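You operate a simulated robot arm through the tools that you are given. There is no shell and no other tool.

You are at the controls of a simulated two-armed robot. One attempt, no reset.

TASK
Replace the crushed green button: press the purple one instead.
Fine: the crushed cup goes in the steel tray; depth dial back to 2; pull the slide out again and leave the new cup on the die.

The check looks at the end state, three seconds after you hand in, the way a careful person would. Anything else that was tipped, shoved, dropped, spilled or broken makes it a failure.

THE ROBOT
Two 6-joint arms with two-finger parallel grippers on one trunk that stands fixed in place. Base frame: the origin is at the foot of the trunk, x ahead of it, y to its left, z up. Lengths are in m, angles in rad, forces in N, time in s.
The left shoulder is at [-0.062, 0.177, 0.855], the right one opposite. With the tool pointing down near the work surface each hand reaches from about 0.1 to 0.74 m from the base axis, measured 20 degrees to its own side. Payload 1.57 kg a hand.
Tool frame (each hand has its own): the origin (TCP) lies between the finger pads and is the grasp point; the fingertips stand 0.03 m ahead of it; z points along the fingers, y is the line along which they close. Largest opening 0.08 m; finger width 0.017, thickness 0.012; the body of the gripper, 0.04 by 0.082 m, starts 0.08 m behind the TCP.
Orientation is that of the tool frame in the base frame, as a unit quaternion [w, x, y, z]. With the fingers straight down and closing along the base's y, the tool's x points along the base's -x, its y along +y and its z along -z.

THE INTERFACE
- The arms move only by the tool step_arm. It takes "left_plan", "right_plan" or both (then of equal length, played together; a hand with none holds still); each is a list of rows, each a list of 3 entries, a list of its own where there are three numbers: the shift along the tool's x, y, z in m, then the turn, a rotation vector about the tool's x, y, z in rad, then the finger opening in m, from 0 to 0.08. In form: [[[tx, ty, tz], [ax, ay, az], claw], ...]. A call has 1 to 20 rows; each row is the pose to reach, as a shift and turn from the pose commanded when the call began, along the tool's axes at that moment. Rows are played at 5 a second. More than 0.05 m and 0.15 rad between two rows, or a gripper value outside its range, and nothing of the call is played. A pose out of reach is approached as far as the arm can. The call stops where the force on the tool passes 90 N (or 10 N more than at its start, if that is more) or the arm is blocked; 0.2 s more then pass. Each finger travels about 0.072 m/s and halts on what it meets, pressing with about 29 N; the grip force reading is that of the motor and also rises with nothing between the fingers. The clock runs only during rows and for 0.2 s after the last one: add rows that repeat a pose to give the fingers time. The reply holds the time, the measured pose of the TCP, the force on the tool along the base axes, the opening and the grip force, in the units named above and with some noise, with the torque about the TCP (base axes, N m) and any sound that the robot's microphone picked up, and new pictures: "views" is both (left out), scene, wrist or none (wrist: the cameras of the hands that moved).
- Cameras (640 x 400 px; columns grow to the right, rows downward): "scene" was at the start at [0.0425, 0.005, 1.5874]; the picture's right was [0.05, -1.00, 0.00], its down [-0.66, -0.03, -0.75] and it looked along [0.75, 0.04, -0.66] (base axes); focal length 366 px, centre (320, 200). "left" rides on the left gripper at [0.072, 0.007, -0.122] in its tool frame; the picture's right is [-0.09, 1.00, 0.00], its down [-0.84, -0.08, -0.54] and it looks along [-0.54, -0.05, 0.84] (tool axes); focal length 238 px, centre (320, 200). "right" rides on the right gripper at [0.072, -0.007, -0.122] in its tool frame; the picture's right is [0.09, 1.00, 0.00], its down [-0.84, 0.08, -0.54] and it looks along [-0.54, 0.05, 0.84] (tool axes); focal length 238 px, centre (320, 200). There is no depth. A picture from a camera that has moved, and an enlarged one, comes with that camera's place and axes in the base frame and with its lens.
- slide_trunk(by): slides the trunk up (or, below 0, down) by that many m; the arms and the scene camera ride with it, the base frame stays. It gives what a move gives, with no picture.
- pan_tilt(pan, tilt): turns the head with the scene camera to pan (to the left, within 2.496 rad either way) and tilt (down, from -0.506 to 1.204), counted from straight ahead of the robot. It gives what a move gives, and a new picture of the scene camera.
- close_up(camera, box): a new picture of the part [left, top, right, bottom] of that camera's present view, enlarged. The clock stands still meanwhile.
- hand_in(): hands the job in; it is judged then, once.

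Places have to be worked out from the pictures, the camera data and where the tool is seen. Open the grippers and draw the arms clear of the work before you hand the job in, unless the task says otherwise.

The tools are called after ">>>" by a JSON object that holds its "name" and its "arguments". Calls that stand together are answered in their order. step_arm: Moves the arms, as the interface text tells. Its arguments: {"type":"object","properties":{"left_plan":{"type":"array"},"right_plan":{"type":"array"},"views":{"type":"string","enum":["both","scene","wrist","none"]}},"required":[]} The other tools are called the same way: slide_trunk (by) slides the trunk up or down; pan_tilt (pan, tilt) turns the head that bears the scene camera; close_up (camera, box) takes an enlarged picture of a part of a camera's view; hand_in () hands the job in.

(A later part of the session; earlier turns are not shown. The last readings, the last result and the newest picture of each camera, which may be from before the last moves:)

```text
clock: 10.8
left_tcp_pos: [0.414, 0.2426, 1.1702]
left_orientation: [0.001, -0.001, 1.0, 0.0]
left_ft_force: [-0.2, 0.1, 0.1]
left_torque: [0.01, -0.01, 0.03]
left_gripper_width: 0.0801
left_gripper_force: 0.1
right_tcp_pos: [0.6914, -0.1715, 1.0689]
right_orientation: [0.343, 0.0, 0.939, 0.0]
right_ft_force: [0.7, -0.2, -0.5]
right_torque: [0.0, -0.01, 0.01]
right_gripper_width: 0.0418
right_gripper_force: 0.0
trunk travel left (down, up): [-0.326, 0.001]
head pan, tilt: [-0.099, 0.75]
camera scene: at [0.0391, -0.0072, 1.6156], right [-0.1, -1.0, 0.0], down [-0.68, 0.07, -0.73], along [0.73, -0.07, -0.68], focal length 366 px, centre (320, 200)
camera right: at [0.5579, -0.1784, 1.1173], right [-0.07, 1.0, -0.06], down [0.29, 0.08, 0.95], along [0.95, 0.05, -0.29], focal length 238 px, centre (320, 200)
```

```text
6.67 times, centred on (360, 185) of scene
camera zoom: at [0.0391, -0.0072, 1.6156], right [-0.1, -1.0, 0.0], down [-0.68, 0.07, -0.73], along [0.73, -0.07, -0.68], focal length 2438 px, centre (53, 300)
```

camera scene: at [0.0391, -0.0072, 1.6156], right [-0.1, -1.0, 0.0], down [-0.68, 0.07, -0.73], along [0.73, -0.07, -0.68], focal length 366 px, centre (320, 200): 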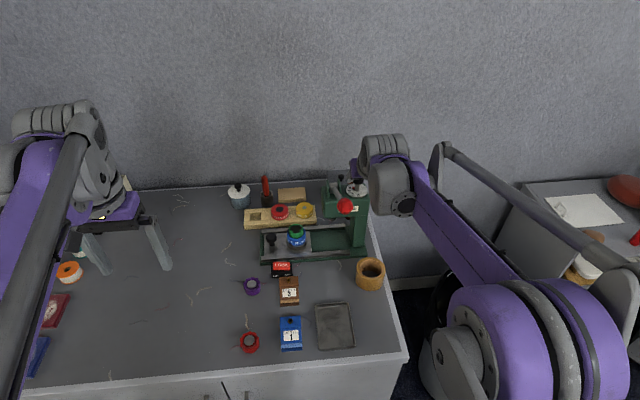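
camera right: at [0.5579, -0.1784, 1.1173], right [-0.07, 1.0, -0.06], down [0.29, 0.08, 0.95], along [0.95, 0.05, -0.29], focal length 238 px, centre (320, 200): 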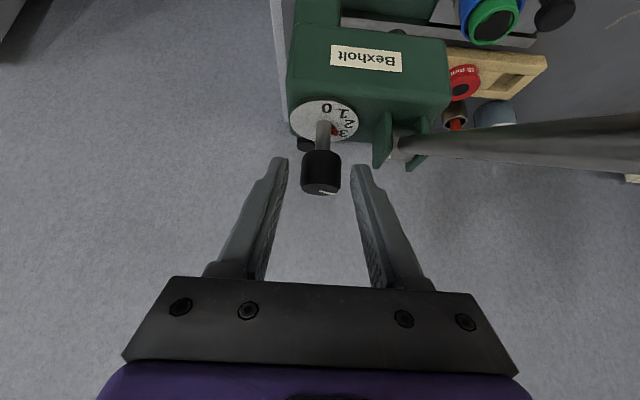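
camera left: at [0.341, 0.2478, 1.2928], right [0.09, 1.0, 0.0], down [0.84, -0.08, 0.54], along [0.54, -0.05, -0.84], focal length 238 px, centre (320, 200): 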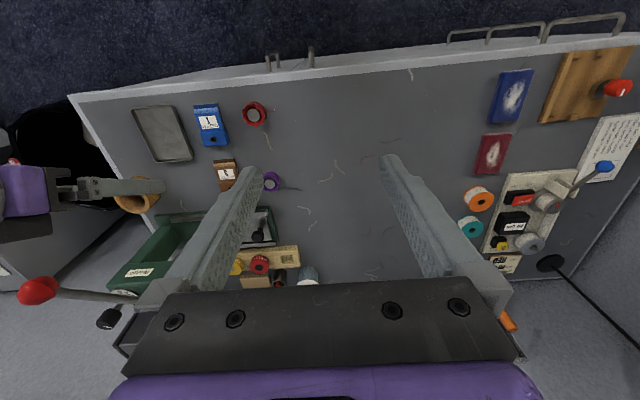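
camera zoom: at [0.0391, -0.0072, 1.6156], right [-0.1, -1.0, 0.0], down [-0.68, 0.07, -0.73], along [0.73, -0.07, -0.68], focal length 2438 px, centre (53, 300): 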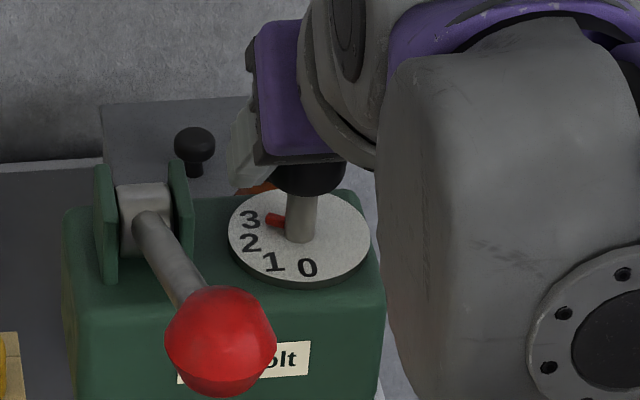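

Parallax between the two views puts the knob middle at about (0.70,-0.172,1.053), already between the pads with the tips past its middle. I'll close on it now and check.

>>> {"name": "step_arm", "arguments": {"right_plan": [[[0, 0, 0.002], [0, 0, 0], 0.034], [[0, 0, 0.003], [0, 0, 0], 0.026], [[0, 0, 0.003], [0, 0, 0], 0.02], [[0, 0, 0.003], [0, 0, 0], 0.02]], "views": "wrist"}}

>>> {"name": "close_up", "arguments": {"camera": "right", "box": [270, 90, 380, 210]}}

>>> {"name": "close_up", "arguments": {"camera": "scene", "box": [325, 155, 395, 215]}}

```text
clock: 11.8
left_tcp_pos: [0.4145, 0.2436, 1.1702]
left_orientation: [0.0, -0.001, 1.0, 0.0]
left_ft_force: [-0.6, 0.2, -0.1]
left_torque: [0.0, 0.0, 0.0]
left_gripper_width: 0.0802
left_gripper_force: 0.0
right_tcp_pos: [0.6921, -0.1701, 1.0667]
right_orientation: [0.344, -0.001, 0.939, 0.0]
right_ft_force: [-1.8, 8.0, 3.4]
right_torque: [0.13, -0.12, 0.21]
right_gripper_width: 0.027
right_gripper_force: 37.1
trunk travel left (down, up): [-0.326, 0.001]
head pan, tilt: [-0.099, 0.75]
camera right: at [0.5588, -0.1772, 1.1137], right [-0.07, 1.0, -0.06], down [0.29, 0.08, 0.95], along [0.95, 0.05, -0.29], focal length 238 px, centre (320, 200)
```

right: 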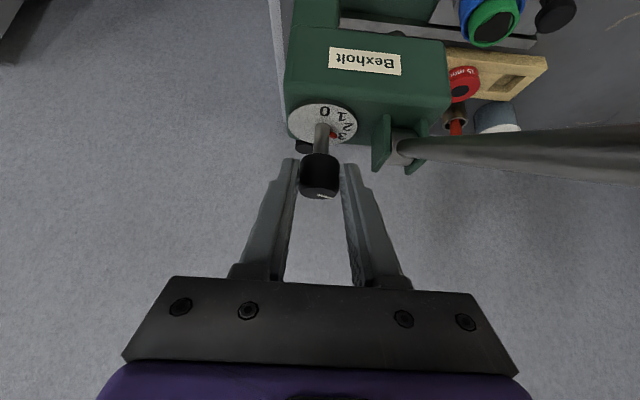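

```text
3.33 times, centred on (325, 150) of right
camera zoom: at [0.5588, -0.1772, 1.1137], right [-0.07, 1.0, -0.06], down [0.29, 0.08, 0.95], along [0.95, 0.05, -0.29], focal length 794 px, centre (303, 367)
```

zoom: 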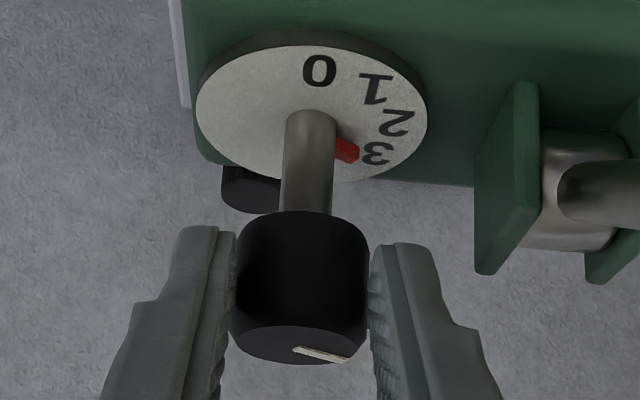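

```text
6.67 times, centred on (360, 185) of scene
camera zoom: at [0.0387, -0.0058, 1.6157], right [-0.1, -1.0, 0.0], down [-0.68, 0.07, -0.73], along [0.73, -0.07, -0.68], focal length 2438 px, centre (53, 300)
```

zoom: 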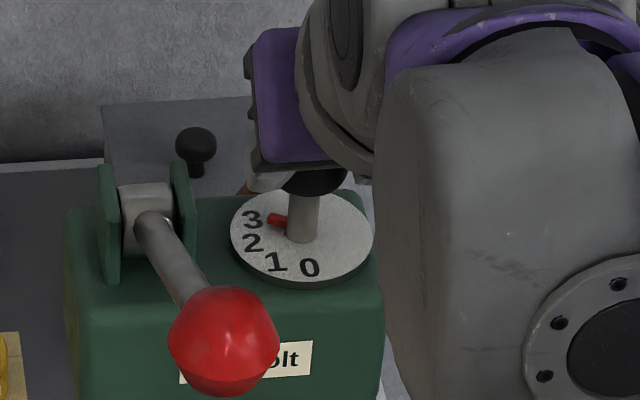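

The grip is on the knob (27 mm wide, with a small side force showing the knob sits slightly +y). I'll turn counter-clockwise about the vertical by about 0.44 rad first and look.

>>> {"name": "step_arm", "arguments": {"right_plan": [[[0, 0.001, 0], [-0.0953, 0, -0.1132], 0.02], [[-0.0002, 0.0, 0.0002], [-0.1907, 0, -0.2264], 0.02], [[-0.0004, -0.0008, 0.0004], [-0.286, 0, -0.3396], 0.02], [[-0.0004, -0.0008, 0.0004], [-0.286, 0, -0.3396], 0.02]], "views": "wrist"}}

>>> {"name": "close_up", "arguments": {"camera": "right", "box": [270, 90, 380, 210]}}

>>> {"name": "close_up", "arguments": {"camera": "scene", "box": [325, 155, 395, 215]}}

```text
clock: 12.8
left_tcp_pos: [0.414, 0.2383, 1.1711]
left_orientation: [0.001, 0.0, 1.0, 0.002]
left_ft_force: [1.1, 0.1, 0.5]
left_torque: [-0.02, -0.01, 0.02]
left_gripper_width: 0.08
left_gripper_force: 0.0
right_tcp_pos: [0.695, -0.1818, 1.0652]
right_orientation: [0.339, -0.203, 0.916, 0.073]
right_ft_force: [14.8, -36.9, 26.1]
right_torque: [-0.89, -0.36, -1.12]
right_gripper_width: 0.0271
right_gripper_force: 37.7
trunk travel left (down, up): [-0.326, 0.001]
head pan, tilt: [-0.099, 0.75]
camera right: at [0.5759, -0.2446, 1.1126], right [-0.48, 0.87, -0.06], down [0.22, 0.19, 0.96], along [0.85, 0.45, -0.29], focal length 238 px, centre (320, 200)
```

right: 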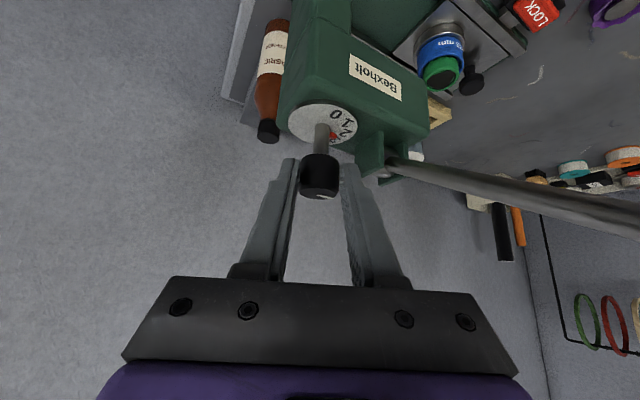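

```text
3.33 times, centred on (325, 150) of right
camera zoom: at [0.5759, -0.2446, 1.1126], right [-0.48, 0.87, -0.06], down [0.22, 0.19, 0.96], along [0.85, 0.45, -0.29], focal length 794 px, centre (303, 367)
```

zoom: 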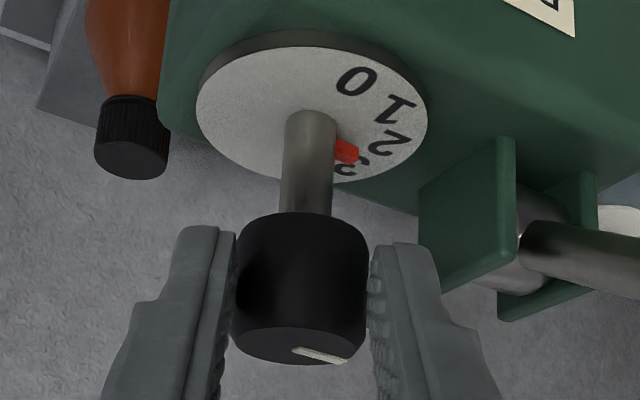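

```text
6.67 times, centred on (360, 185) of scene
camera zoom: at [0.0389, -0.0128, 1.6158], right [-0.1, -0.99, 0.0], down [-0.68, 0.07, -0.73], along [0.73, -0.07, -0.68], focal length 2438 px, centre (53, 300)
```

zoom: 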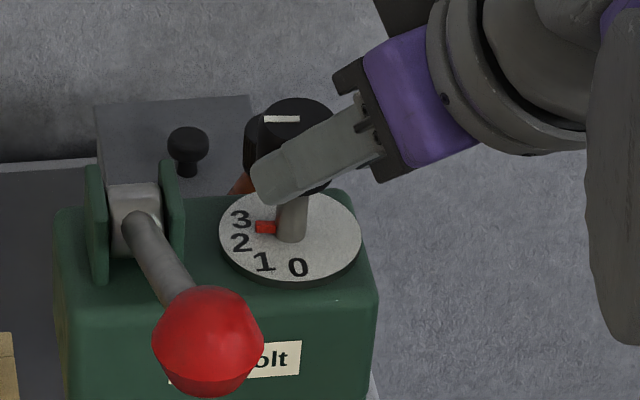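

The knob turned with the hand about 25° of the 45° needed, but the force shows the true turning axis is farther ahead, near x≈0.72. Before going on I'll check the clearance between finger and lever ear.

>>> {"name": "close_up", "arguments": {"camera": "right", "box": [320, 120, 380, 190]}}

>>> {"name": "close_up", "arguments": {"camera": "scene", "box": [335, 160, 375, 195]}}

```text
5.71 times, centred on (350, 155) of right
camera zoom: at [0.5759, -0.2446, 1.1126], right [-0.48, 0.87, -0.06], down [0.22, 0.19, 0.96], along [0.85, 0.45, -0.29], focal length 1362 px, centre (149, 457)
```

zoom: 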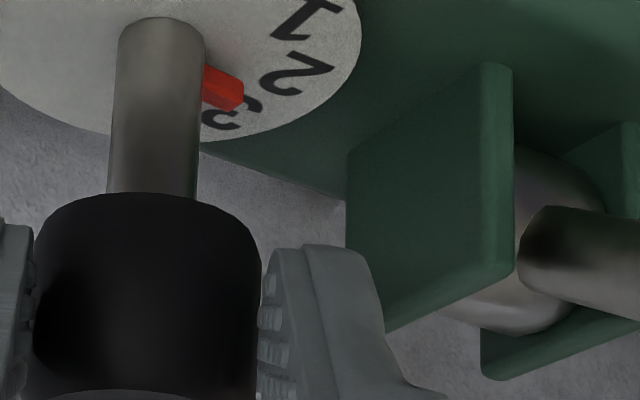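

```text
11.43 times, centred on (355, 178) of scene
camera zoom: at [0.0389, -0.0128, 1.6158], right [-0.1, -0.99, 0.0], down [-0.68, 0.07, -0.73], along [0.73, -0.07, -0.68], focal length 4180 px, centre (-80, 457)
```

zoom: 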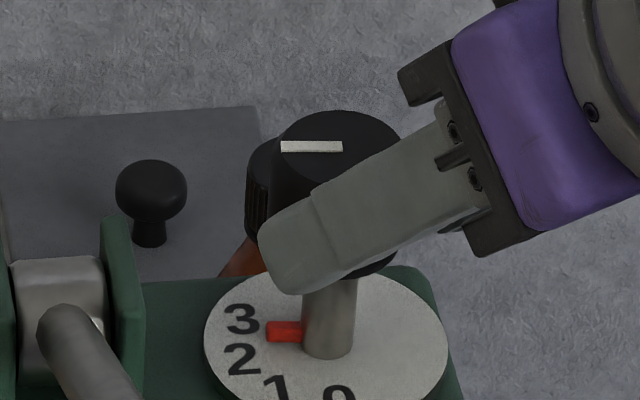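

The finger is clear of the ear and gripping the front half of the knob; the axis is at about (0.720,-0.170). I'll relieve the side load by shifting the commanded pose to where the hand actually is.

>>> {"name": "step_arm", "arguments": {"right_plan": [[[-0.0001, -0.005, -0.0018], [0, 0, 0], 0.02], [[-0.0003, -0.0095, -0.0037], [0, 0, 0], 0.02], [[-0.0003, -0.0095, -0.0037], [0, 0, 0], 0.02]], "views": "none"}}

```text
clock: 13.6
left_tcp_pos: [0.4129, 0.2403, 1.1712]
left_orientation: [0.0, 0.0, 1.0, 0.001]
left_ft_force: [-0.2, 1.1, -1.1]
left_torque: [0.01, 0.0, 0.01]
left_gripper_width: 0.0799
left_gripper_force: 0.1
right_tcp_pos: [0.6951, -0.1822, 1.0674]
right_orientation: [0.333, -0.208, 0.916, 0.077]
right_ft_force: [-10.3, -11.7, -7.8]
right_torque: [0.19, -0.44, -0.17]
right_gripper_width: 0.0267
right_gripper_force: 38.1
trunk travel left (down, up): [-0.326, 0.001]
head pan, tilt: [-0.099, 0.75]
```

The load has dropped to about 17 N. I'll now turn the remaining 0.35 rad on the corrected arc about the knob axis.

>>> {"name": "step_arm", "arguments": {"right_plan": [[[0.0013, -0.0033, -0.0002], [-0.0755, 0, -0.0894], 0.02], [[0.0023, -0.0071, -0.0001], [-0.1511, 0, -0.1788], 0.02], [[0.0016, -0.0101, 0.0004], [-0.226, 0, -0.2674], 0.02], [[0.0016, -0.0101, 0.0004], [-0.226, 0, -0.2674], 0.02]], "views": "wrist"}}

>>> {"name": "close_up", "arguments": {"camera": "right", "box": [280, 90, 370, 210]}}

>>> {"name": "close_up", "arguments": {"camera": "scene", "box": [335, 165, 379, 205]}}

```text
clock: 14.6
left_tcp_pos: [0.4133, 0.2437, 1.1707]
left_orientation: [0.0, 0.0, 1.0, 0.0]
left_ft_force: [-0.5, 0.7, 0.4]
left_torque: [0.02, -0.03, 0.02]
left_gripper_width: 0.0801
left_gripper_force: 0.0
right_tcp_pos: [0.6991, -0.1909, 1.0662]
right_orientation: [0.317, -0.365, 0.865, 0.134]
right_ft_force: [-1.2, 5.1, -6.6]
right_torque: [0.41, -0.27, 0.16]
right_gripper_width: 0.0264
right_gripper_force: 37.8
trunk travel left (down, up): [-0.326, 0.001]
head pan, tilt: [-0.099, 0.75]
camera right: at [0.6115, -0.2912, 1.1139], right [-0.76, 0.65, -0.06], down [0.15, 0.26, 0.95], along [0.63, 0.72, -0.29], focal length 238 px, centre (320, 200)
```

right: 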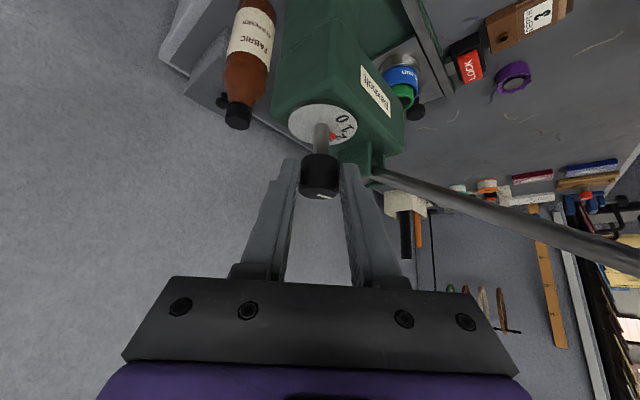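

```text
3.33 times, centred on (325, 150) of right
camera zoom: at [0.6115, -0.2912, 1.1139], right [-0.76, 0.65, -0.06], down [0.15, 0.26, 0.95], along [0.63, 0.72, -0.29], focal length 794 px, centre (303, 367)
```

zoom: 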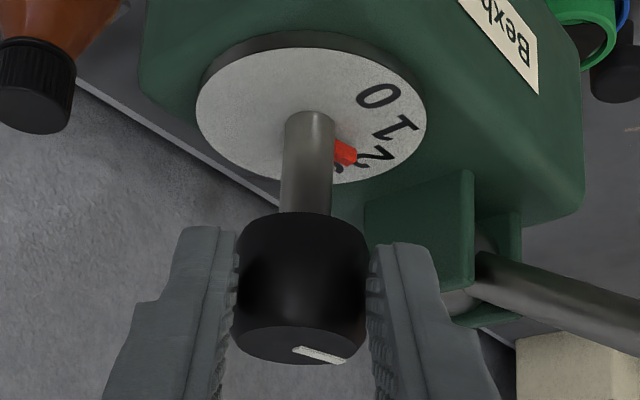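

```text
10.00 times, centred on (357, 185) of scene
camera zoom: at [0.0399, -0.0065, 1.6156], right [-0.1, -1.0, 0.0], down [-0.68, 0.07, -0.73], along [0.73, -0.07, -0.68], focal length 3657 px, centre (-50, 350)
```

zoom: 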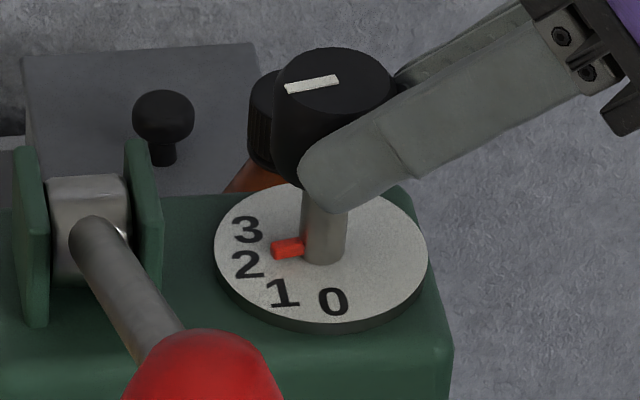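

The pointer and the knob's white mark now line up with 2. I'll open the right fingers slightly and back straight out along the tool axis.

>>> {"name": "step_arm", "arguments": {"right_plan": [[[0, 0, 0], [0, 0, 0], 0.03], [[0, 0, 0], [0, 0, 0], 0.044], [[0, 0, -0.015], [0, 0, 0], 0.044], [[0, 0, -0.04], [0, 0, 0], 0.044], [[0, 0, -0.08], [0, 0, 0], 0.044], [[0, 0, -0.12], [0, 0, 0], 0.044], [[0, 0, -0.12], [0, 0, 0], 0.044]], "views": "both"}}

>>> {"name": "close_up", "arguments": {"camera": "scene", "box": [335, 165, 379, 205]}}

```text
clock: 16.2
left_tcp_pos: [0.4144, 0.2429, 1.1706]
left_orientation: [0.0, 0.0, 1.0, 0.0]
left_ft_force: [0.5, -0.2, 0.5]
left_torque: [-0.03, 0.03, 0.0]
left_gripper_width: 0.0803
left_gripper_force: 0.0
right_tcp_pos: [0.6471, -0.2472, 1.1569]
right_orientation: [0.316, -0.364, 0.866, 0.132]
right_ft_force: [-0.5, -0.3, -0.8]
right_torque: [0.0, -0.02, 0.0]
right_gripper_width: 0.0442
right_gripper_force: 0.0
trunk travel left (down, up): [-0.326, 0.001]
head pan, tilt: [-0.099, 0.75]
camera scene: at [0.0401, -0.0071, 1.6156], right [-0.1, -1.0, 0.0], down [-0.68, 0.07, -0.73], along [0.73, -0.07, -0.68], focal length 366 px, centre (320, 200)
camera right: at [0.5581, -0.347, 1.2049], right [-0.76, 0.65, -0.06], down [0.15, 0.26, 0.95], along [0.63, 0.72, -0.29], focal length 238 px, centre (320, 200)
```

scene: 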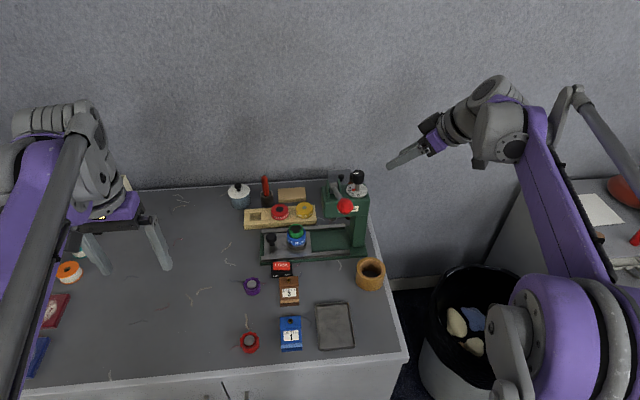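
right: 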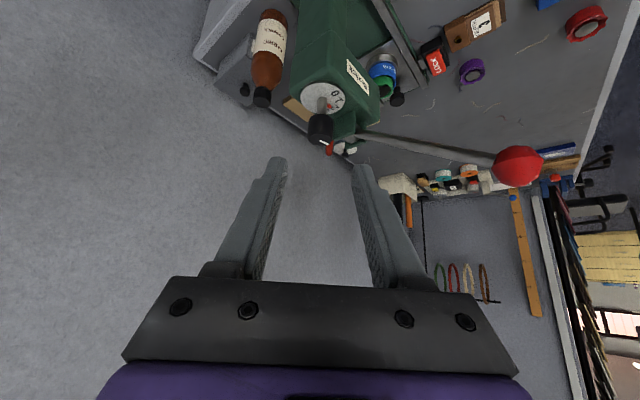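

```text
10.00 times, centred on (357, 185) of scene
camera zoom: at [0.0401, -0.0071, 1.6156], right [-0.1, -1.0, 0.0], down [-0.68, 0.07, -0.73], along [0.73, -0.07, -0.68], focal length 3657 px, centre (-50, 350)
```

zoom: 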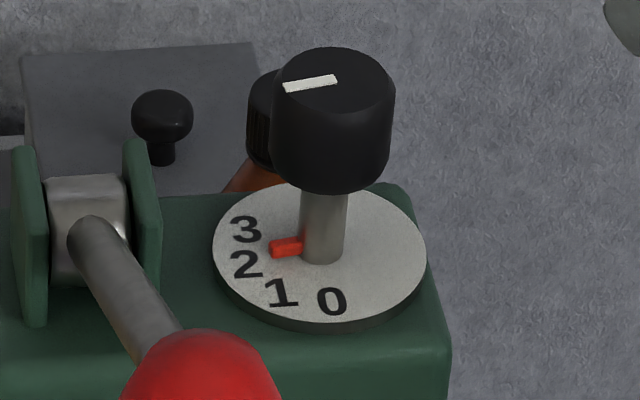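

The dial holds at 2. Now the left hand: I'll bring it toward the green cup with a 0.5 rad forward tilt and 56 mm opening, stopping short to look.

>>> {"name": "step_arm", "arguments": {"left_plan": [[[-0.0208, -0.0304, 0.0175], [0, -0.0625, 0], 0.07], [[-0.0415, -0.0608, 0.035], [0, -0.125, 0], 0.06], [[-0.0623, -0.0911, 0.0525], [0, -0.1875, 0], 0.056], [[-0.083, -0.1215, 0.07], [0, -0.25, 0], 0.056], [[-0.1038, -0.1519, 0.0875], [0, -0.3125, 0], 0.056], [[-0.1245, -0.1823, 0.105], [0, -0.375, 0], 0.056], [[-0.1453, -0.2126, 0.1225], [0, -0.4375, 0], 0.056], [[-0.166, -0.243, 0.14], [0, -0.5, 0], 0.056], [[-0.166, -0.243, 0.14], [0, -0.5, 0], 0.056]], "views": "both"}}

>>> {"name": "close_up", "arguments": {"camera": "left", "box": [260, 80, 390, 190]}}

```text
clock: 18.2
left_tcp_pos: [0.5808, -0.0012, 1.0323]
left_orientation: [0.248, 0.0, 0.969, 0.0]
left_ft_force: [-0.9, 0.4, 0.0]
left_torque: [-0.02, -0.02, -0.01]
left_gripper_width: 0.0564
left_gripper_force: 0.1
right_tcp_pos: [0.6449, -0.2451, 1.1577]
right_orientation: [0.315, -0.364, 0.866, 0.132]
right_ft_force: [-0.2, 0.4, -0.3]
right_torque: [0.01, -0.01, -0.01]
right_gripper_width: 0.0439
right_gripper_force: 0.1
trunk travel left (down, up): [-0.326, 0.001]
head pan, tilt: [-0.099, 0.75]
camera scene: at [0.0389, -0.0066, 1.6156], right [-0.1, -0.99, 0.0], down [-0.68, 0.07, -0.73], along [0.73, -0.07, -0.68], focal length 366 px, centre (320, 200)
camera left: at [0.46, 0.0047, 1.1059], right [0.08, 1.0, 0.04], down [0.47, -0.08, 0.88], along [0.88, -0.05, -0.48], focal length 238 px, centre (320, 200)
```

scene: 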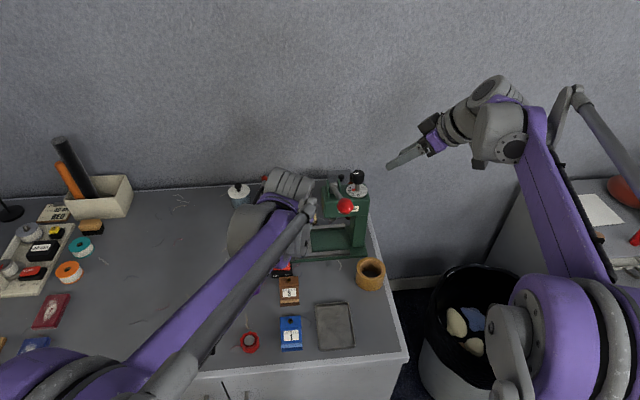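
left: 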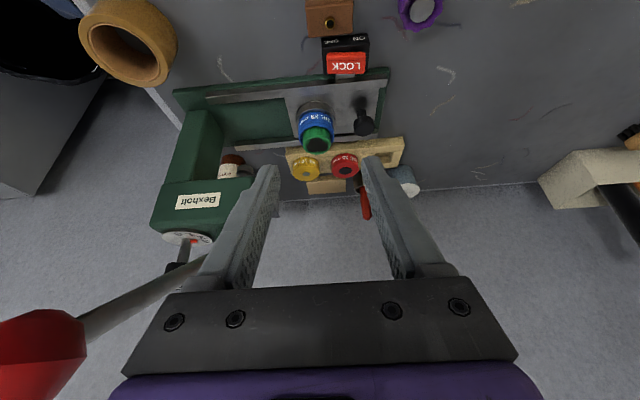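

```text
3.64 times, centred on (325, 135) of left
camera zoom: at [0.46, 0.0047, 1.1059], right [0.08, 1.0, 0.04], down [0.47, -0.08, 0.88], along [0.88, -0.05, -0.48], focal length 867 px, centre (302, 436)
```

zoom: 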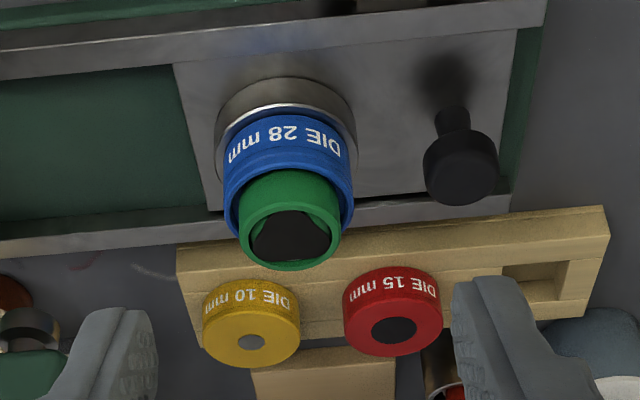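

The green rim triangulates consistently to about (0.717,-0.010,0.877). I'll zoom in further to see how far the green cup stands above the blue die.

>>> {"name": "close_up", "arguments": {"camera": "left", "box": [292, 95, 342, 160]}}

>>> {"name": "close_up", "arguments": {"camera": "right", "box": [350, 30, 430, 110]}}

```text
6.15 times, centred on (317, 128) of left
camera zoom: at [0.46, 0.0047, 1.1059], right [0.08, 1.0, 0.04], down [0.47, -0.08, 0.88], along [0.88, -0.05, -0.48], focal length 1467 px, centre (338, 646)
```

zoom: 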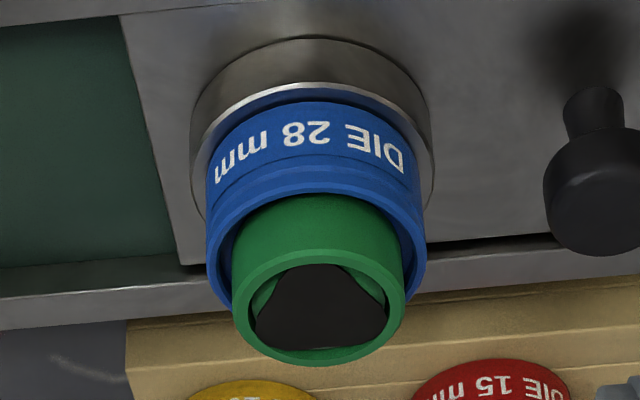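

```text
5.00 times, centred on (390, 70) of right
camera zoom: at [0.5573, -0.3465, 1.2051], right [-0.76, 0.65, -0.06], down [0.15, 0.26, 0.95], along [0.63, 0.72, -0.29], focal length 1192 px, centre (-30, 850)
```

zoom: 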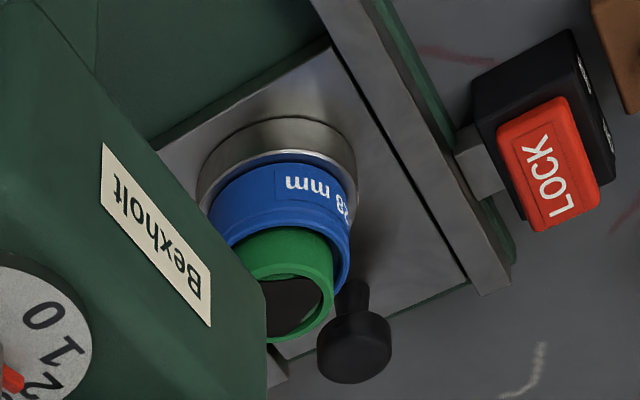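

The cup stands about 17 mm proud of the blue die (top near z≈0.860). I'll move to a pre-grasp 5 cm back along the tool axis and check alignment.

>>> {"name": "step_arm", "arguments": {"left_plan": [[[-0.0147, -0.003, 0.0439], [0, 0, 0], 0.056], [[-0.0294, -0.006, 0.0877], [0, 0, 0], 0.056], [[-0.0441, -0.0095, 0.1316], [0, 0, 0], 0.056], [[-0.0441, -0.0095, 0.1316], [0, 0, 0], 0.056]], "views": "wrist"}}

>>> {"name": "close_up", "arguments": {"camera": "left", "box": [270, 80, 370, 190]}}

>>> {"name": "close_up", "arguments": {"camera": "right", "box": [350, 10, 450, 120]}}

```text
clock: 19.2
left_tcp_pos: [0.6847, -0.0082, 0.9383]
left_orientation: [0.248, 0.0, 0.969, 0.001]
left_ft_force: [0.6, 0.2, 0.8]
left_torque: [-0.02, -0.01, 0.03]
left_gripper_width: 0.056
left_gripper_force: 0.0
right_tcp_pos: [0.6457, -0.2477, 1.1573]
right_orientation: [0.317, -0.363, 0.866, 0.132]
right_ft_force: [-0.1, 0.2, -0.4]
right_torque: [-0.01, -0.02, 0.02]
right_gripper_width: 0.0436
right_gripper_force: 0.1
trunk travel left (down, up): [-0.326, 0.001]
head pan, tilt: [-0.099, 0.75]
camera left: at [0.5628, -0.003, 1.0108], right [0.08, 1.0, 0.04], down [0.47, -0.08, 0.88], along [0.88, -0.05, -0.48], focal length 238 px, centre (320, 200)
```

left: 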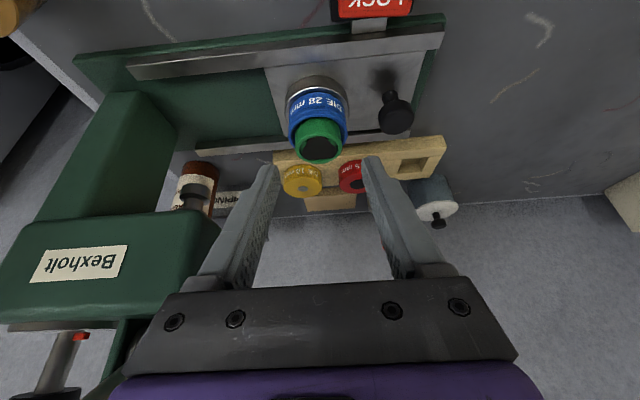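

```text
3.64 times, centred on (320, 135) of left
camera zoom: at [0.5628, -0.003, 1.0108], right [0.08, 1.0, 0.04], down [0.47, -0.08, 0.88], along [0.88, -0.05, -0.48], focal length 867 px, centre (320, 436)
```

zoom: 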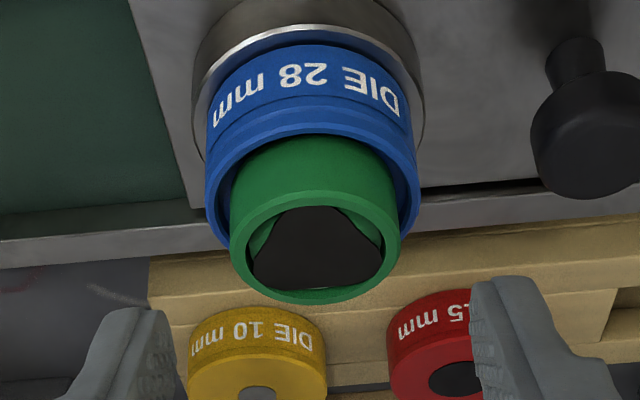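

```text
3.64 times, centred on (400, 65) of right
camera zoom: at [0.5569, -0.3469, 1.2051], right [-0.76, 0.65, -0.06], down [0.15, 0.26, 0.95], along [0.63, 0.72, -0.29], focal length 867 px, centre (29, 691)
```

zoom: 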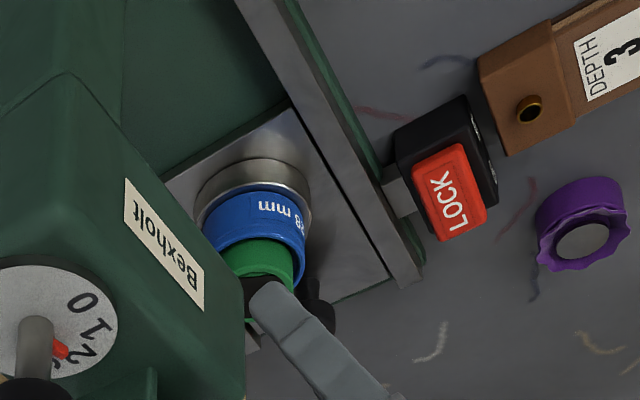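

The green rim is confirmed at (0.717,-0.0107,0.877). I'll advance the final 5 cm and close on the cup above the die rim.

>>> {"name": "step_arm", "arguments": {"left_plan": [[[0.0006, -0.0023, 0.018], [0, 0, 0], 0.056], [[0.0012, -0.0023, 0.034], [0, 0, 0], 0.056], [[0.0019, -0.0023, 0.049], [0, 0, 0], 0.056], [[0.0019, -0.0023, 0.049], [0, 0, 0], 0.046], [[0.0019, -0.0023, 0.049], [0, 0, 0], 0.036], [[0.0019, -0.0023, 0.049], [0, 0, 0], 0.034], [[0.0019, -0.0023, 0.049], [0, 0, 0], 0.034]], "views": "wrist"}}

>>> {"name": "close_up", "arguments": {"camera": "left", "box": [270, 100, 370, 210]}}

>>> {"name": "close_up", "arguments": {"camera": "right", "box": [360, 40, 430, 110]}}

```text
clock: 20.8
left_tcp_pos: [0.7073, -0.0128, 0.8929]
left_orientation: [0.248, 0.0, 0.969, 0.0]
left_ft_force: [1.3, 0.6, 1.9]
left_torque: [0.06, -0.06, 0.03]
left_gripper_width: 0.0381
left_gripper_force: 29.0
right_tcp_pos: [0.6457, -0.2462, 1.157]
right_orientation: [0.316, -0.363, 0.866, 0.132]
right_ft_force: [0.1, -0.1, 0.2]
right_torque: [0.0, -0.01, 0.01]
right_gripper_width: 0.0439
right_gripper_force: 0.2
trunk travel left (down, up): [-0.326, 0.001]
head pan, tilt: [-0.099, 0.75]
camera left: at [0.5857, -0.0063, 0.9662], right [0.08, 1.0, 0.04], down [0.47, -0.08, 0.88], along [0.88, -0.05, -0.48], focal length 238 px, centre (320, 200)
```

left: 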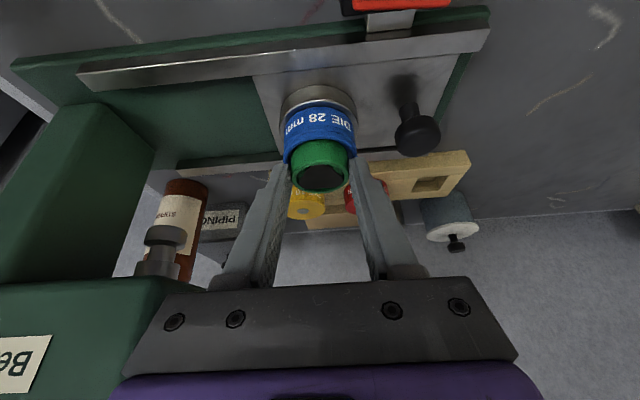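

```text
3.64 times, centred on (320, 155) of left
camera zoom: at [0.5857, -0.0063, 0.9662], right [0.08, 1.0, 0.04], down [0.47, -0.08, 0.88], along [0.88, -0.05, -0.48], focal length 867 px, centre (320, 364)
```

zoom: 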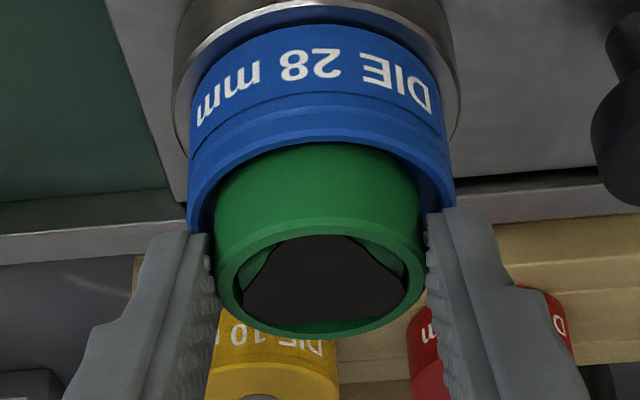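

```text
5.71 times, centred on (395, 75) of right
camera zoom: at [0.5575, -0.347, 1.2049], right [-0.76, 0.65, -0.06], down [0.15, 0.26, 0.95], along [0.63, 0.72, -0.29], focal length 1362 px, centre (-109, 914)
```

zoom: 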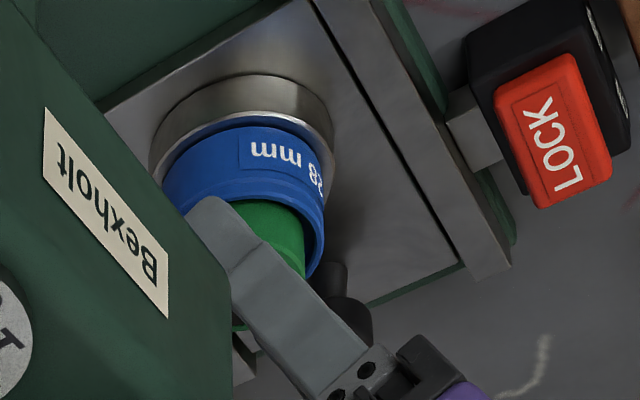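

The cup is gripped at 38 mm with little side force. I'll lift straight up slowly and check that only the cup comes.

>>> {"name": "step_arm", "arguments": {"left_plan": [[[-0.0038, 0, -0.007], [0, 0, 0], 0.034], [[-0.0086, 0, -0.0158], [0, 0, 0], 0.034], [[-0.0168, 0, -0.0307], [0, 0, 0], 0.034], [[-0.0288, 0, -0.0527], [0, 0, 0], 0.034], [[-0.0288, 0, -0.0527], [0, 0, 0], 0.034]], "views": "wrist"}}

>>> {"name": "close_up", "arguments": {"camera": "right", "box": [350, 30, 440, 130]}}

>>> {"name": "close_up", "arguments": {"camera": "left", "box": [260, 60, 380, 200]}}

```text
clock: 22.0
left_tcp_pos: [0.7084, -0.012, 0.9526]
left_orientation: [0.247, -0.001, 0.969, 0.001]
left_ft_force: [-0.3, -0.2, -0.4]
left_torque: [0.0, 0.03, -0.03]
left_gripper_width: 0.0342
left_gripper_force: 0.1
right_tcp_pos: [0.6471, -0.2463, 1.1573]
right_orientation: [0.316, -0.363, 0.866, 0.133]
right_ft_force: [-0.4, 0.2, 0.2]
right_torque: [0.0, 0.01, 0.0]
right_gripper_width: 0.0439
right_gripper_force: 0.0
trunk travel left (down, up): [-0.326, 0.001]
head pan, tilt: [-0.099, 0.75]
camera left: at [0.5858, -0.0061, 1.0249], right [0.08, 1.0, 0.04], down [0.47, -0.08, 0.88], along [0.88, -0.05, -0.48], focal length 238 px, centre (320, 200)
```

left: 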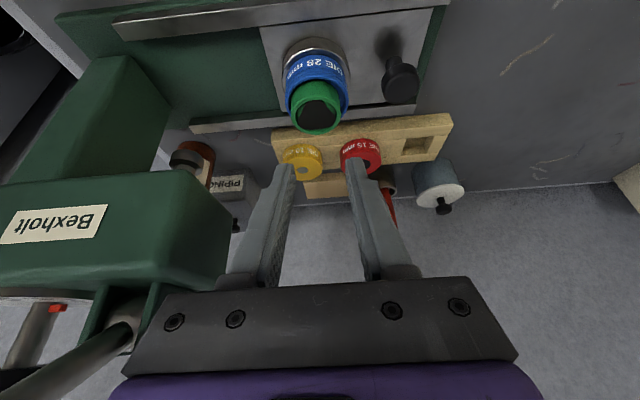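

```text
4.00 times, centred on (395, 80) of right
camera zoom: at [0.558, -0.347, 1.2046], right [-0.76, 0.65, -0.06], down [0.15, 0.26, 0.95], along [0.63, 0.72, -0.29], focal length 953 px, centre (20, 680)
```

zoom: 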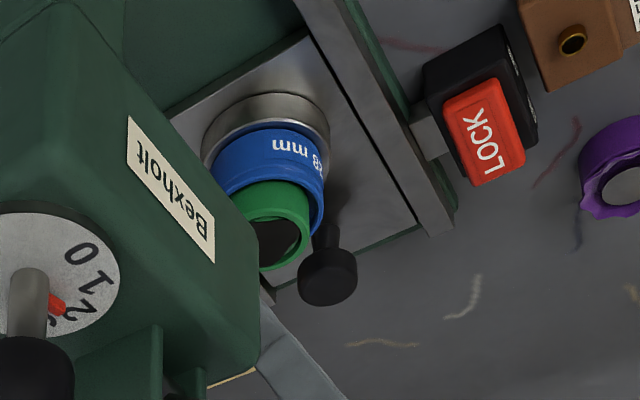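

```text
2.86 times, centred on (320, 130) of left
camera zoom: at [0.5858, -0.0061, 1.0249], right [0.08, 1.0, 0.04], down [0.47, -0.08, 0.88], along [0.88, -0.05, -0.48], focal length 681 px, centre (320, 400)
```

zoom: 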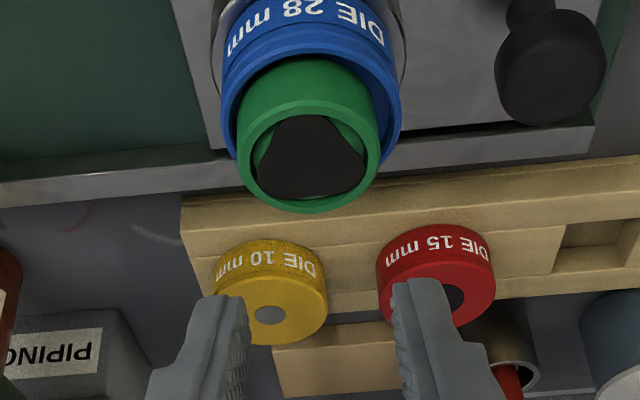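

The cup stayed in the die; the fingers slid off, and the motor force was lower than on the knob since I only commanded 34 mm. I'll open, go back down a touch lower and close with a much smaller commanded opening for full force.

>>> {"name": "step_arm", "arguments": {"left_plan": [[[0, 0, 0], [0, 0, 0], 0.05], [[0, 0, 0], [0, 0, 0], 0.056], [[0.0144, -0.0005, 0.0263], [0, 0, 0], 0.056], [[0.024, -0.0005, 0.044], [0, 0, 0], 0.056], [[0.029, -0.0005, 0.0538], [0, 0, 0], 0.056], [[0.029, -0.0005, 0.0538], [0, 0, 0], 0.03], [[0.029, -0.0005, 0.0538], [0, 0, 0], 0.0], [[0.029, -0.0005, 0.0538], [0, 0, 0], 0.0], [[0.029, -0.0005, 0.0538], [0, 0, 0], 0.0]], "views": "wrist"}}

>>> {"name": "close_up", "arguments": {"camera": "left", "box": [270, 100, 370, 210]}}

>>> {"name": "close_up", "arguments": {"camera": "right", "box": [360, 40, 430, 110]}}

```text
clock: 24.0
left_tcp_pos: [0.7043, -0.0136, 0.8941]
left_orientation: [0.25, 0.0, 0.968, 0.001]
left_ft_force: [-2.1, -1.2, 23.7]
left_torque: [0.02, -0.14, -0.07]
left_gripper_width: 0.0385
left_gripper_force: 28.8
right_tcp_pos: [0.6452, -0.2465, 1.1603]
right_orientation: [0.317, -0.365, 0.865, 0.134]
right_ft_force: [0.2, 0.3, -0.1]
right_torque: [-0.02, 0.01, 0.0]
right_gripper_width: 0.0438
right_gripper_force: 0.0
trunk travel left (down, up): [-0.326, 0.001]
head pan, tilt: [-0.099, 0.75]
camera left: at [0.5825, -0.0073, 0.9656], right [0.08, 1.0, 0.04], down [0.47, -0.08, 0.88], along [0.88, -0.05, -0.48], focal length 238 px, centre (320, 200)
```

left: 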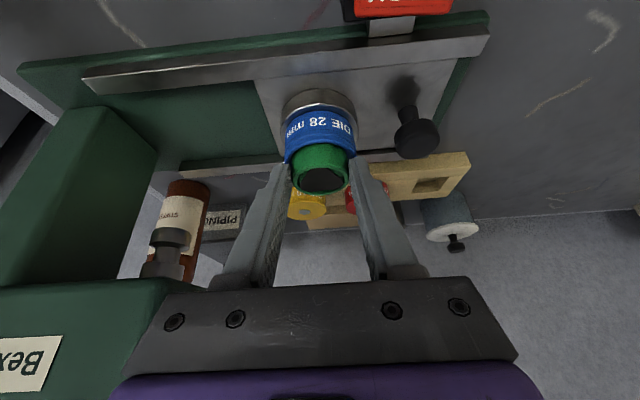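

```text
3.64 times, centred on (320, 155) of left
camera zoom: at [0.5825, -0.0073, 0.9656], right [0.08, 1.0, 0.04], down [0.47, -0.08, 0.88], along [0.88, -0.05, -0.48], focal length 867 px, centre (320, 364)
```

zoom: 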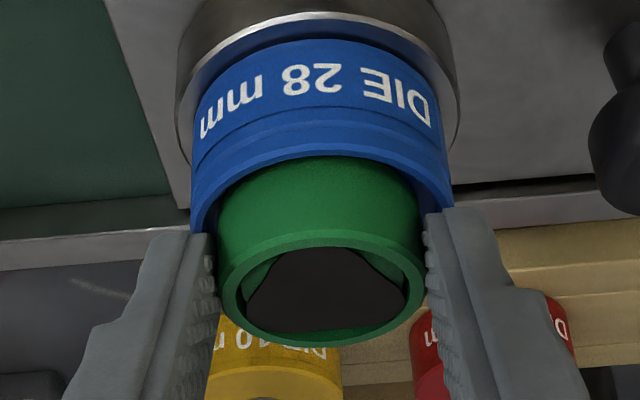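

```text
5.71 times, centred on (395, 75) of right
camera zoom: at [0.5554, -0.3471, 1.2063], right [-0.76, 0.65, -0.06], down [0.15, 0.26, 0.95], along [0.63, 0.72, -0.29], focal length 1362 px, centre (-109, 914)
```

zoom: 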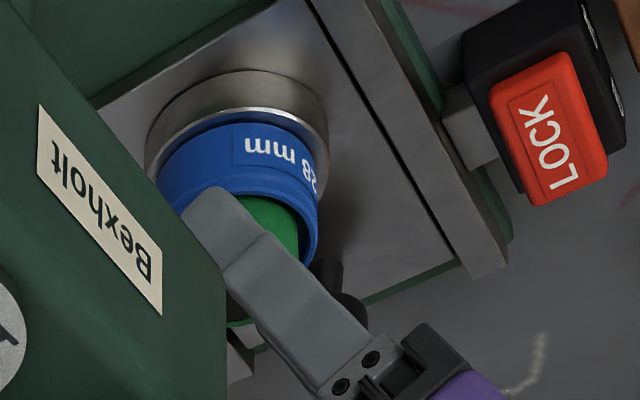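

The tips now rest lightly on the die rim (24 N up), so the die's top is near z≈0.864. Gripping firmly, I'll raise in small steps and watch the force.

>>> {"name": "step_arm", "arguments": {"left_plan": [[[-0.001, 0, -0.0018], [0, 0, 0], 0.0], [[-0.0019, 0, -0.0035], [0, 0, 0], 0.0], [[-0.0029, 0, -0.0053], [0, 0, 0], 0.0], [[-0.0038, 0, -0.007], [0, 0, 0], 0.0], [[-0.0048, 0, -0.0088], [0, 0, 0], 0.0]], "views": "wrist"}}

>>> {"name": "close_up", "arguments": {"camera": "left", "box": [270, 100, 370, 210]}}

```text
clock: 25.2
left_tcp_pos: [0.7064, -0.0126, 0.9019]
left_orientation: [0.247, 0.0, 0.969, 0.0]
left_ft_force: [-0.2, -0.6, -0.3]
left_torque: [-0.02, -0.03, -0.02]
left_gripper_width: 0.0381
left_gripper_force: 29.0
right_tcp_pos: [0.646, -0.2464, 1.1575]
right_orientation: [0.317, -0.363, 0.866, 0.132]
right_ft_force: [0.5, -0.3, 0.6]
right_torque: [-0.03, 0.03, 0.02]
right_gripper_width: 0.0437
right_gripper_force: 0.1
trunk travel left (down, up): [-0.326, 0.001]
head pan, tilt: [-0.099, 0.75]
camera left: at [0.5851, -0.0077, 0.9757], right [0.08, 1.0, 0.04], down [0.47, -0.08, 0.88], along [0.88, -0.05, -0.48], focal length 238 px, centre (320, 200)
```

left: 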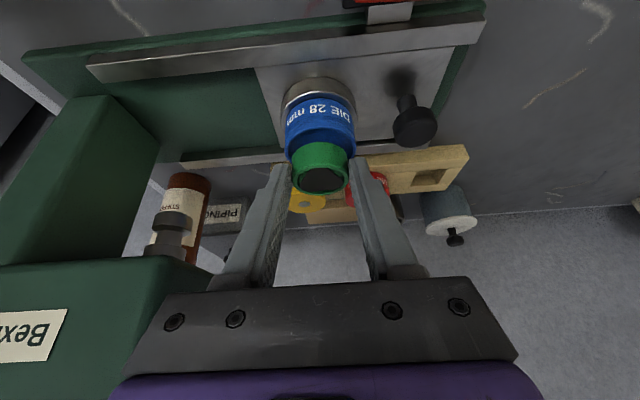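

```text
3.64 times, centred on (320, 155) of left
camera zoom: at [0.5851, -0.0077, 0.9757], right [0.08, 1.0, 0.04], down [0.47, -0.08, 0.88], along [0.88, -0.05, -0.48], focal length 867 px, centre (320, 364)
```

zoom: 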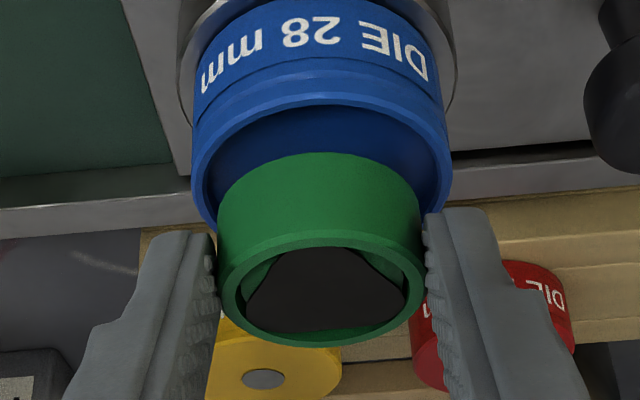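

The cup came free this time and hangs in the fingers. I'll raise it, draw it straight back toward the robot, and carry it over the steel tray near (0.461,-0.084).

>>> {"name": "step_arm", "arguments": {"left_plan": [[[-0.0096, 0, -0.0176], [0, 0, 0], 0.0], [[-0.024, 0, -0.0439], [0, 0, 0], 0.0], [[-0.0407, 0, -0.0746], [0, 0, 0], 0.0], [[-0.01, 0, -0.0914], [0, 0, 0], 0.0], [[0.0207, 0, -0.1082], [0, 0, 0], 0.0], [[0.0514, 0, -0.1249], [0, 0, 0], 0.0], [[0.0822, 0, -0.1417], [0, 0, 0], 0.0], [[0.1129, 0, -0.1585], [0, 0, 0], 0.0], [[0.1436, -0.01, -0.1753], [0, 0, 0], 0.0], [[0.1678, -0.035, -0.1829], [0, 0, 0], 0.0], [[0.1858, -0.06, -0.1813], [0, 0, 0], 0.0], [[0.1983, -0.0715, -0.171], [0, 0, 0], 0.0], [[0.1983, -0.0715, -0.171], [0, 0, 0], 0.0]], "views": "both"}}

>>> {"name": "close_up", "arguments": {"camera": "left", "box": [220, 60, 420, 220]}}

>>> {"name": "close_up", "arguments": {"camera": "scene", "box": [230, 200, 390, 320]}}

```text
clock: 28.0
left_tcp_pos: [0.4527, -0.0861, 0.9601]
left_orientation: [0.248, -0.001, 0.969, 0.001]
left_ft_force: [0.7, 0.5, -0.9]
left_torque: [0.0, 0.01, -0.01]
left_gripper_width: 0.0384
left_gripper_force: 29.2
right_tcp_pos: [0.6458, -0.2468, 1.1583]
right_orientation: [0.316, -0.363, 0.866, 0.132]
right_ft_force: [0.1, 1.1, -0.7]
right_torque: [0.0, 0.02, 0.02]
right_gripper_width: 0.0439
right_gripper_force: 0.0
trunk travel left (down, up): [-0.326, 0.001]
head pan, tilt: [-0.099, 0.75]
camera scene: at [0.0394, -0.007, 1.6156], right [-0.1, -1.0, 0.0], down [-0.68, 0.07, -0.73], along [0.73, -0.07, -0.68], focal length 366 px, centre (320, 200)
camera left: at [0.3308, -0.0804, 1.033], right [0.08, 1.0, 0.04], down [0.47, -0.08, 0.88], along [0.88, -0.05, -0.48], focal length 238 px, centre (320, 200)
```

scene: 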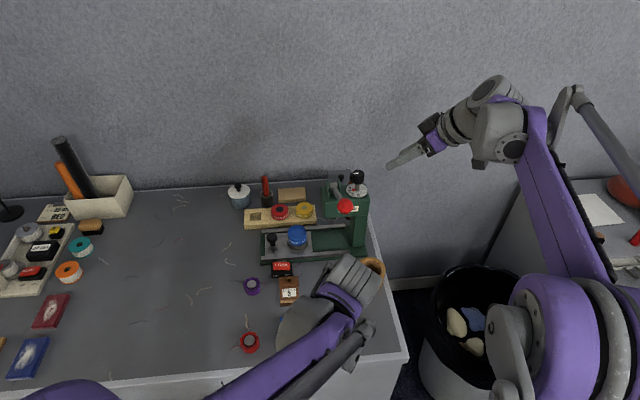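
left: 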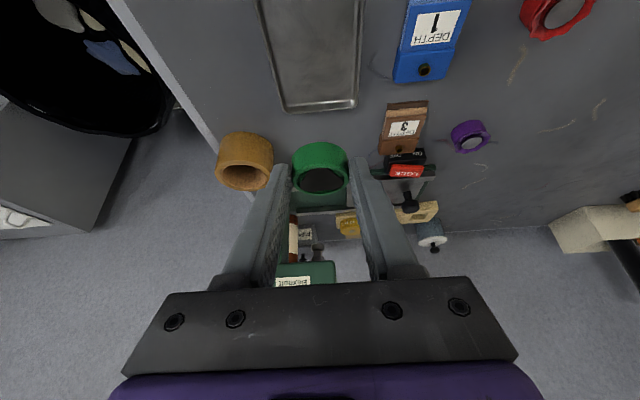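

```text
2.50 times, centred on (320, 140) of left
camera zoom: at [0.3308, -0.0804, 1.033], right [0.08, 1.0, 0.04], down [0.47, -0.08, 0.88], along [0.88, -0.05, -0.48], focal length 596 px, centre (320, 350)
```

zoom: 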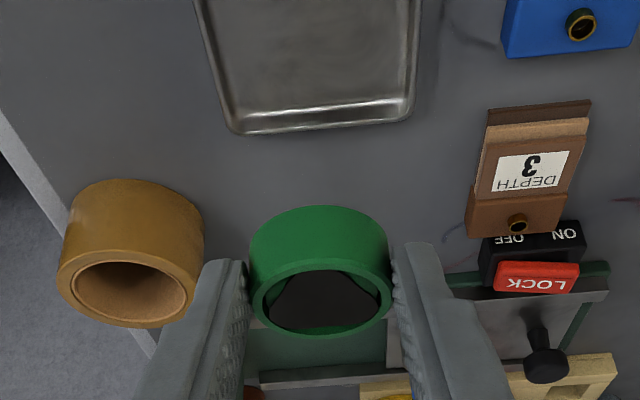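

```text
3.33 times, centred on (310, 260) of scene
camera zoom: at [0.0394, -0.007, 1.6156], right [-0.1, -1.0, 0.0], down [-0.68, 0.07, -0.73], along [0.73, -0.07, -0.68], focal length 1219 px, centre (353, 0)
```

zoom: 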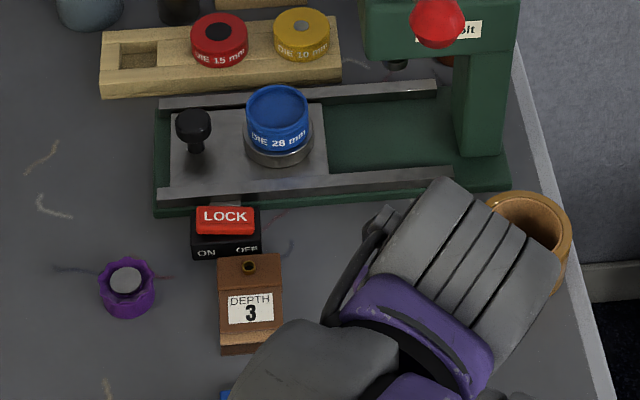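

The cup is over the tray (tray spans roughly x 0.40–0.518, y -0.124 to -0.048). I'll descend most of the way, then feel for the floor in small steps.

>>> {"name": "step_arm", "arguments": {"left_plan": [[[0.0168, 0, 0.0307], [0, 0, 0], 0.0], [[0.0336, 0, 0.0614], [0, 0, 0], 0.0], [[0.0479, 0, 0.0878], [0, 0, 0], 0.0], [[0.0479, 0, 0.0878], [0, 0, 0], 0.0]], "views": "wrist"}}

>>> {"name": "close_up", "arguments": {"camera": "left", "box": [240, 80, 400, 220]}}

```text
clock: 29.0
left_tcp_pos: [0.4506, -0.0854, 0.8598]
left_orientation: [0.249, -0.001, 0.969, 0.0]
left_ft_force: [0.2, -0.2, -0.2]
left_torque: [0.0, 0.0, 0.01]
left_gripper_width: 0.0385
left_gripper_force: 29.6
right_tcp_pos: [0.6464, -0.2457, 1.1582]
right_orientation: [0.317, -0.363, 0.866, 0.133]
right_ft_force: [0.1, -0.5, -0.1]
right_torque: [-0.04, 0.03, 0.03]
right_gripper_width: 0.0441
right_gripper_force: 0.0
trunk travel left (down, up): [-0.326, 0.001]
head pan, tilt: [-0.099, 0.75]
camera left: at [0.3299, -0.0804, 0.9318], right [0.08, 1.0, 0.04], down [0.47, -0.08, 0.88], along [0.88, -0.05, -0.48], focal length 238 px, centre (320, 200)
```

left: 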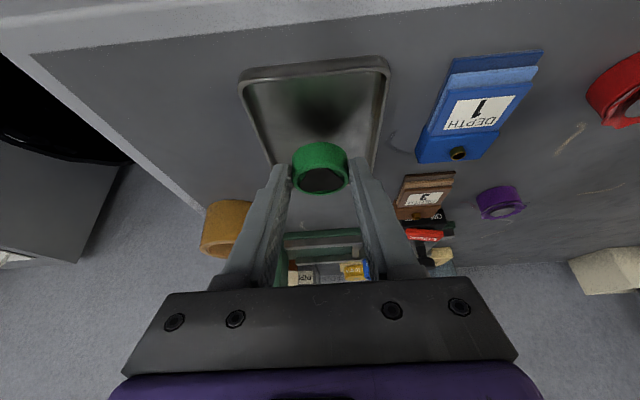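

```text
2.86 times, centred on (320, 150) of left
camera zoom: at [0.3299, -0.0804, 0.9318], right [0.08, 1.0, 0.04], down [0.47, -0.08, 0.88], along [0.88, -0.05, -0.48], focal length 681 px, centre (320, 343)
```

zoom: 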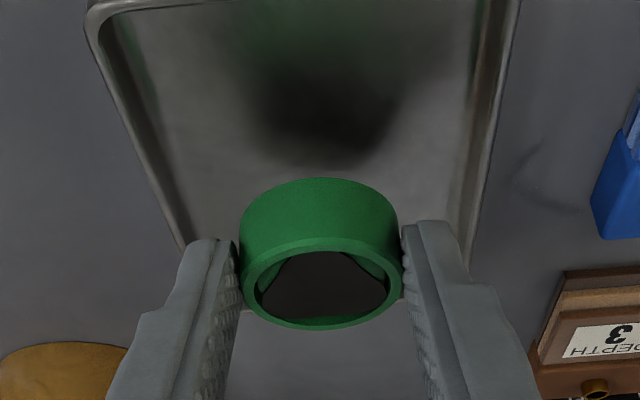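

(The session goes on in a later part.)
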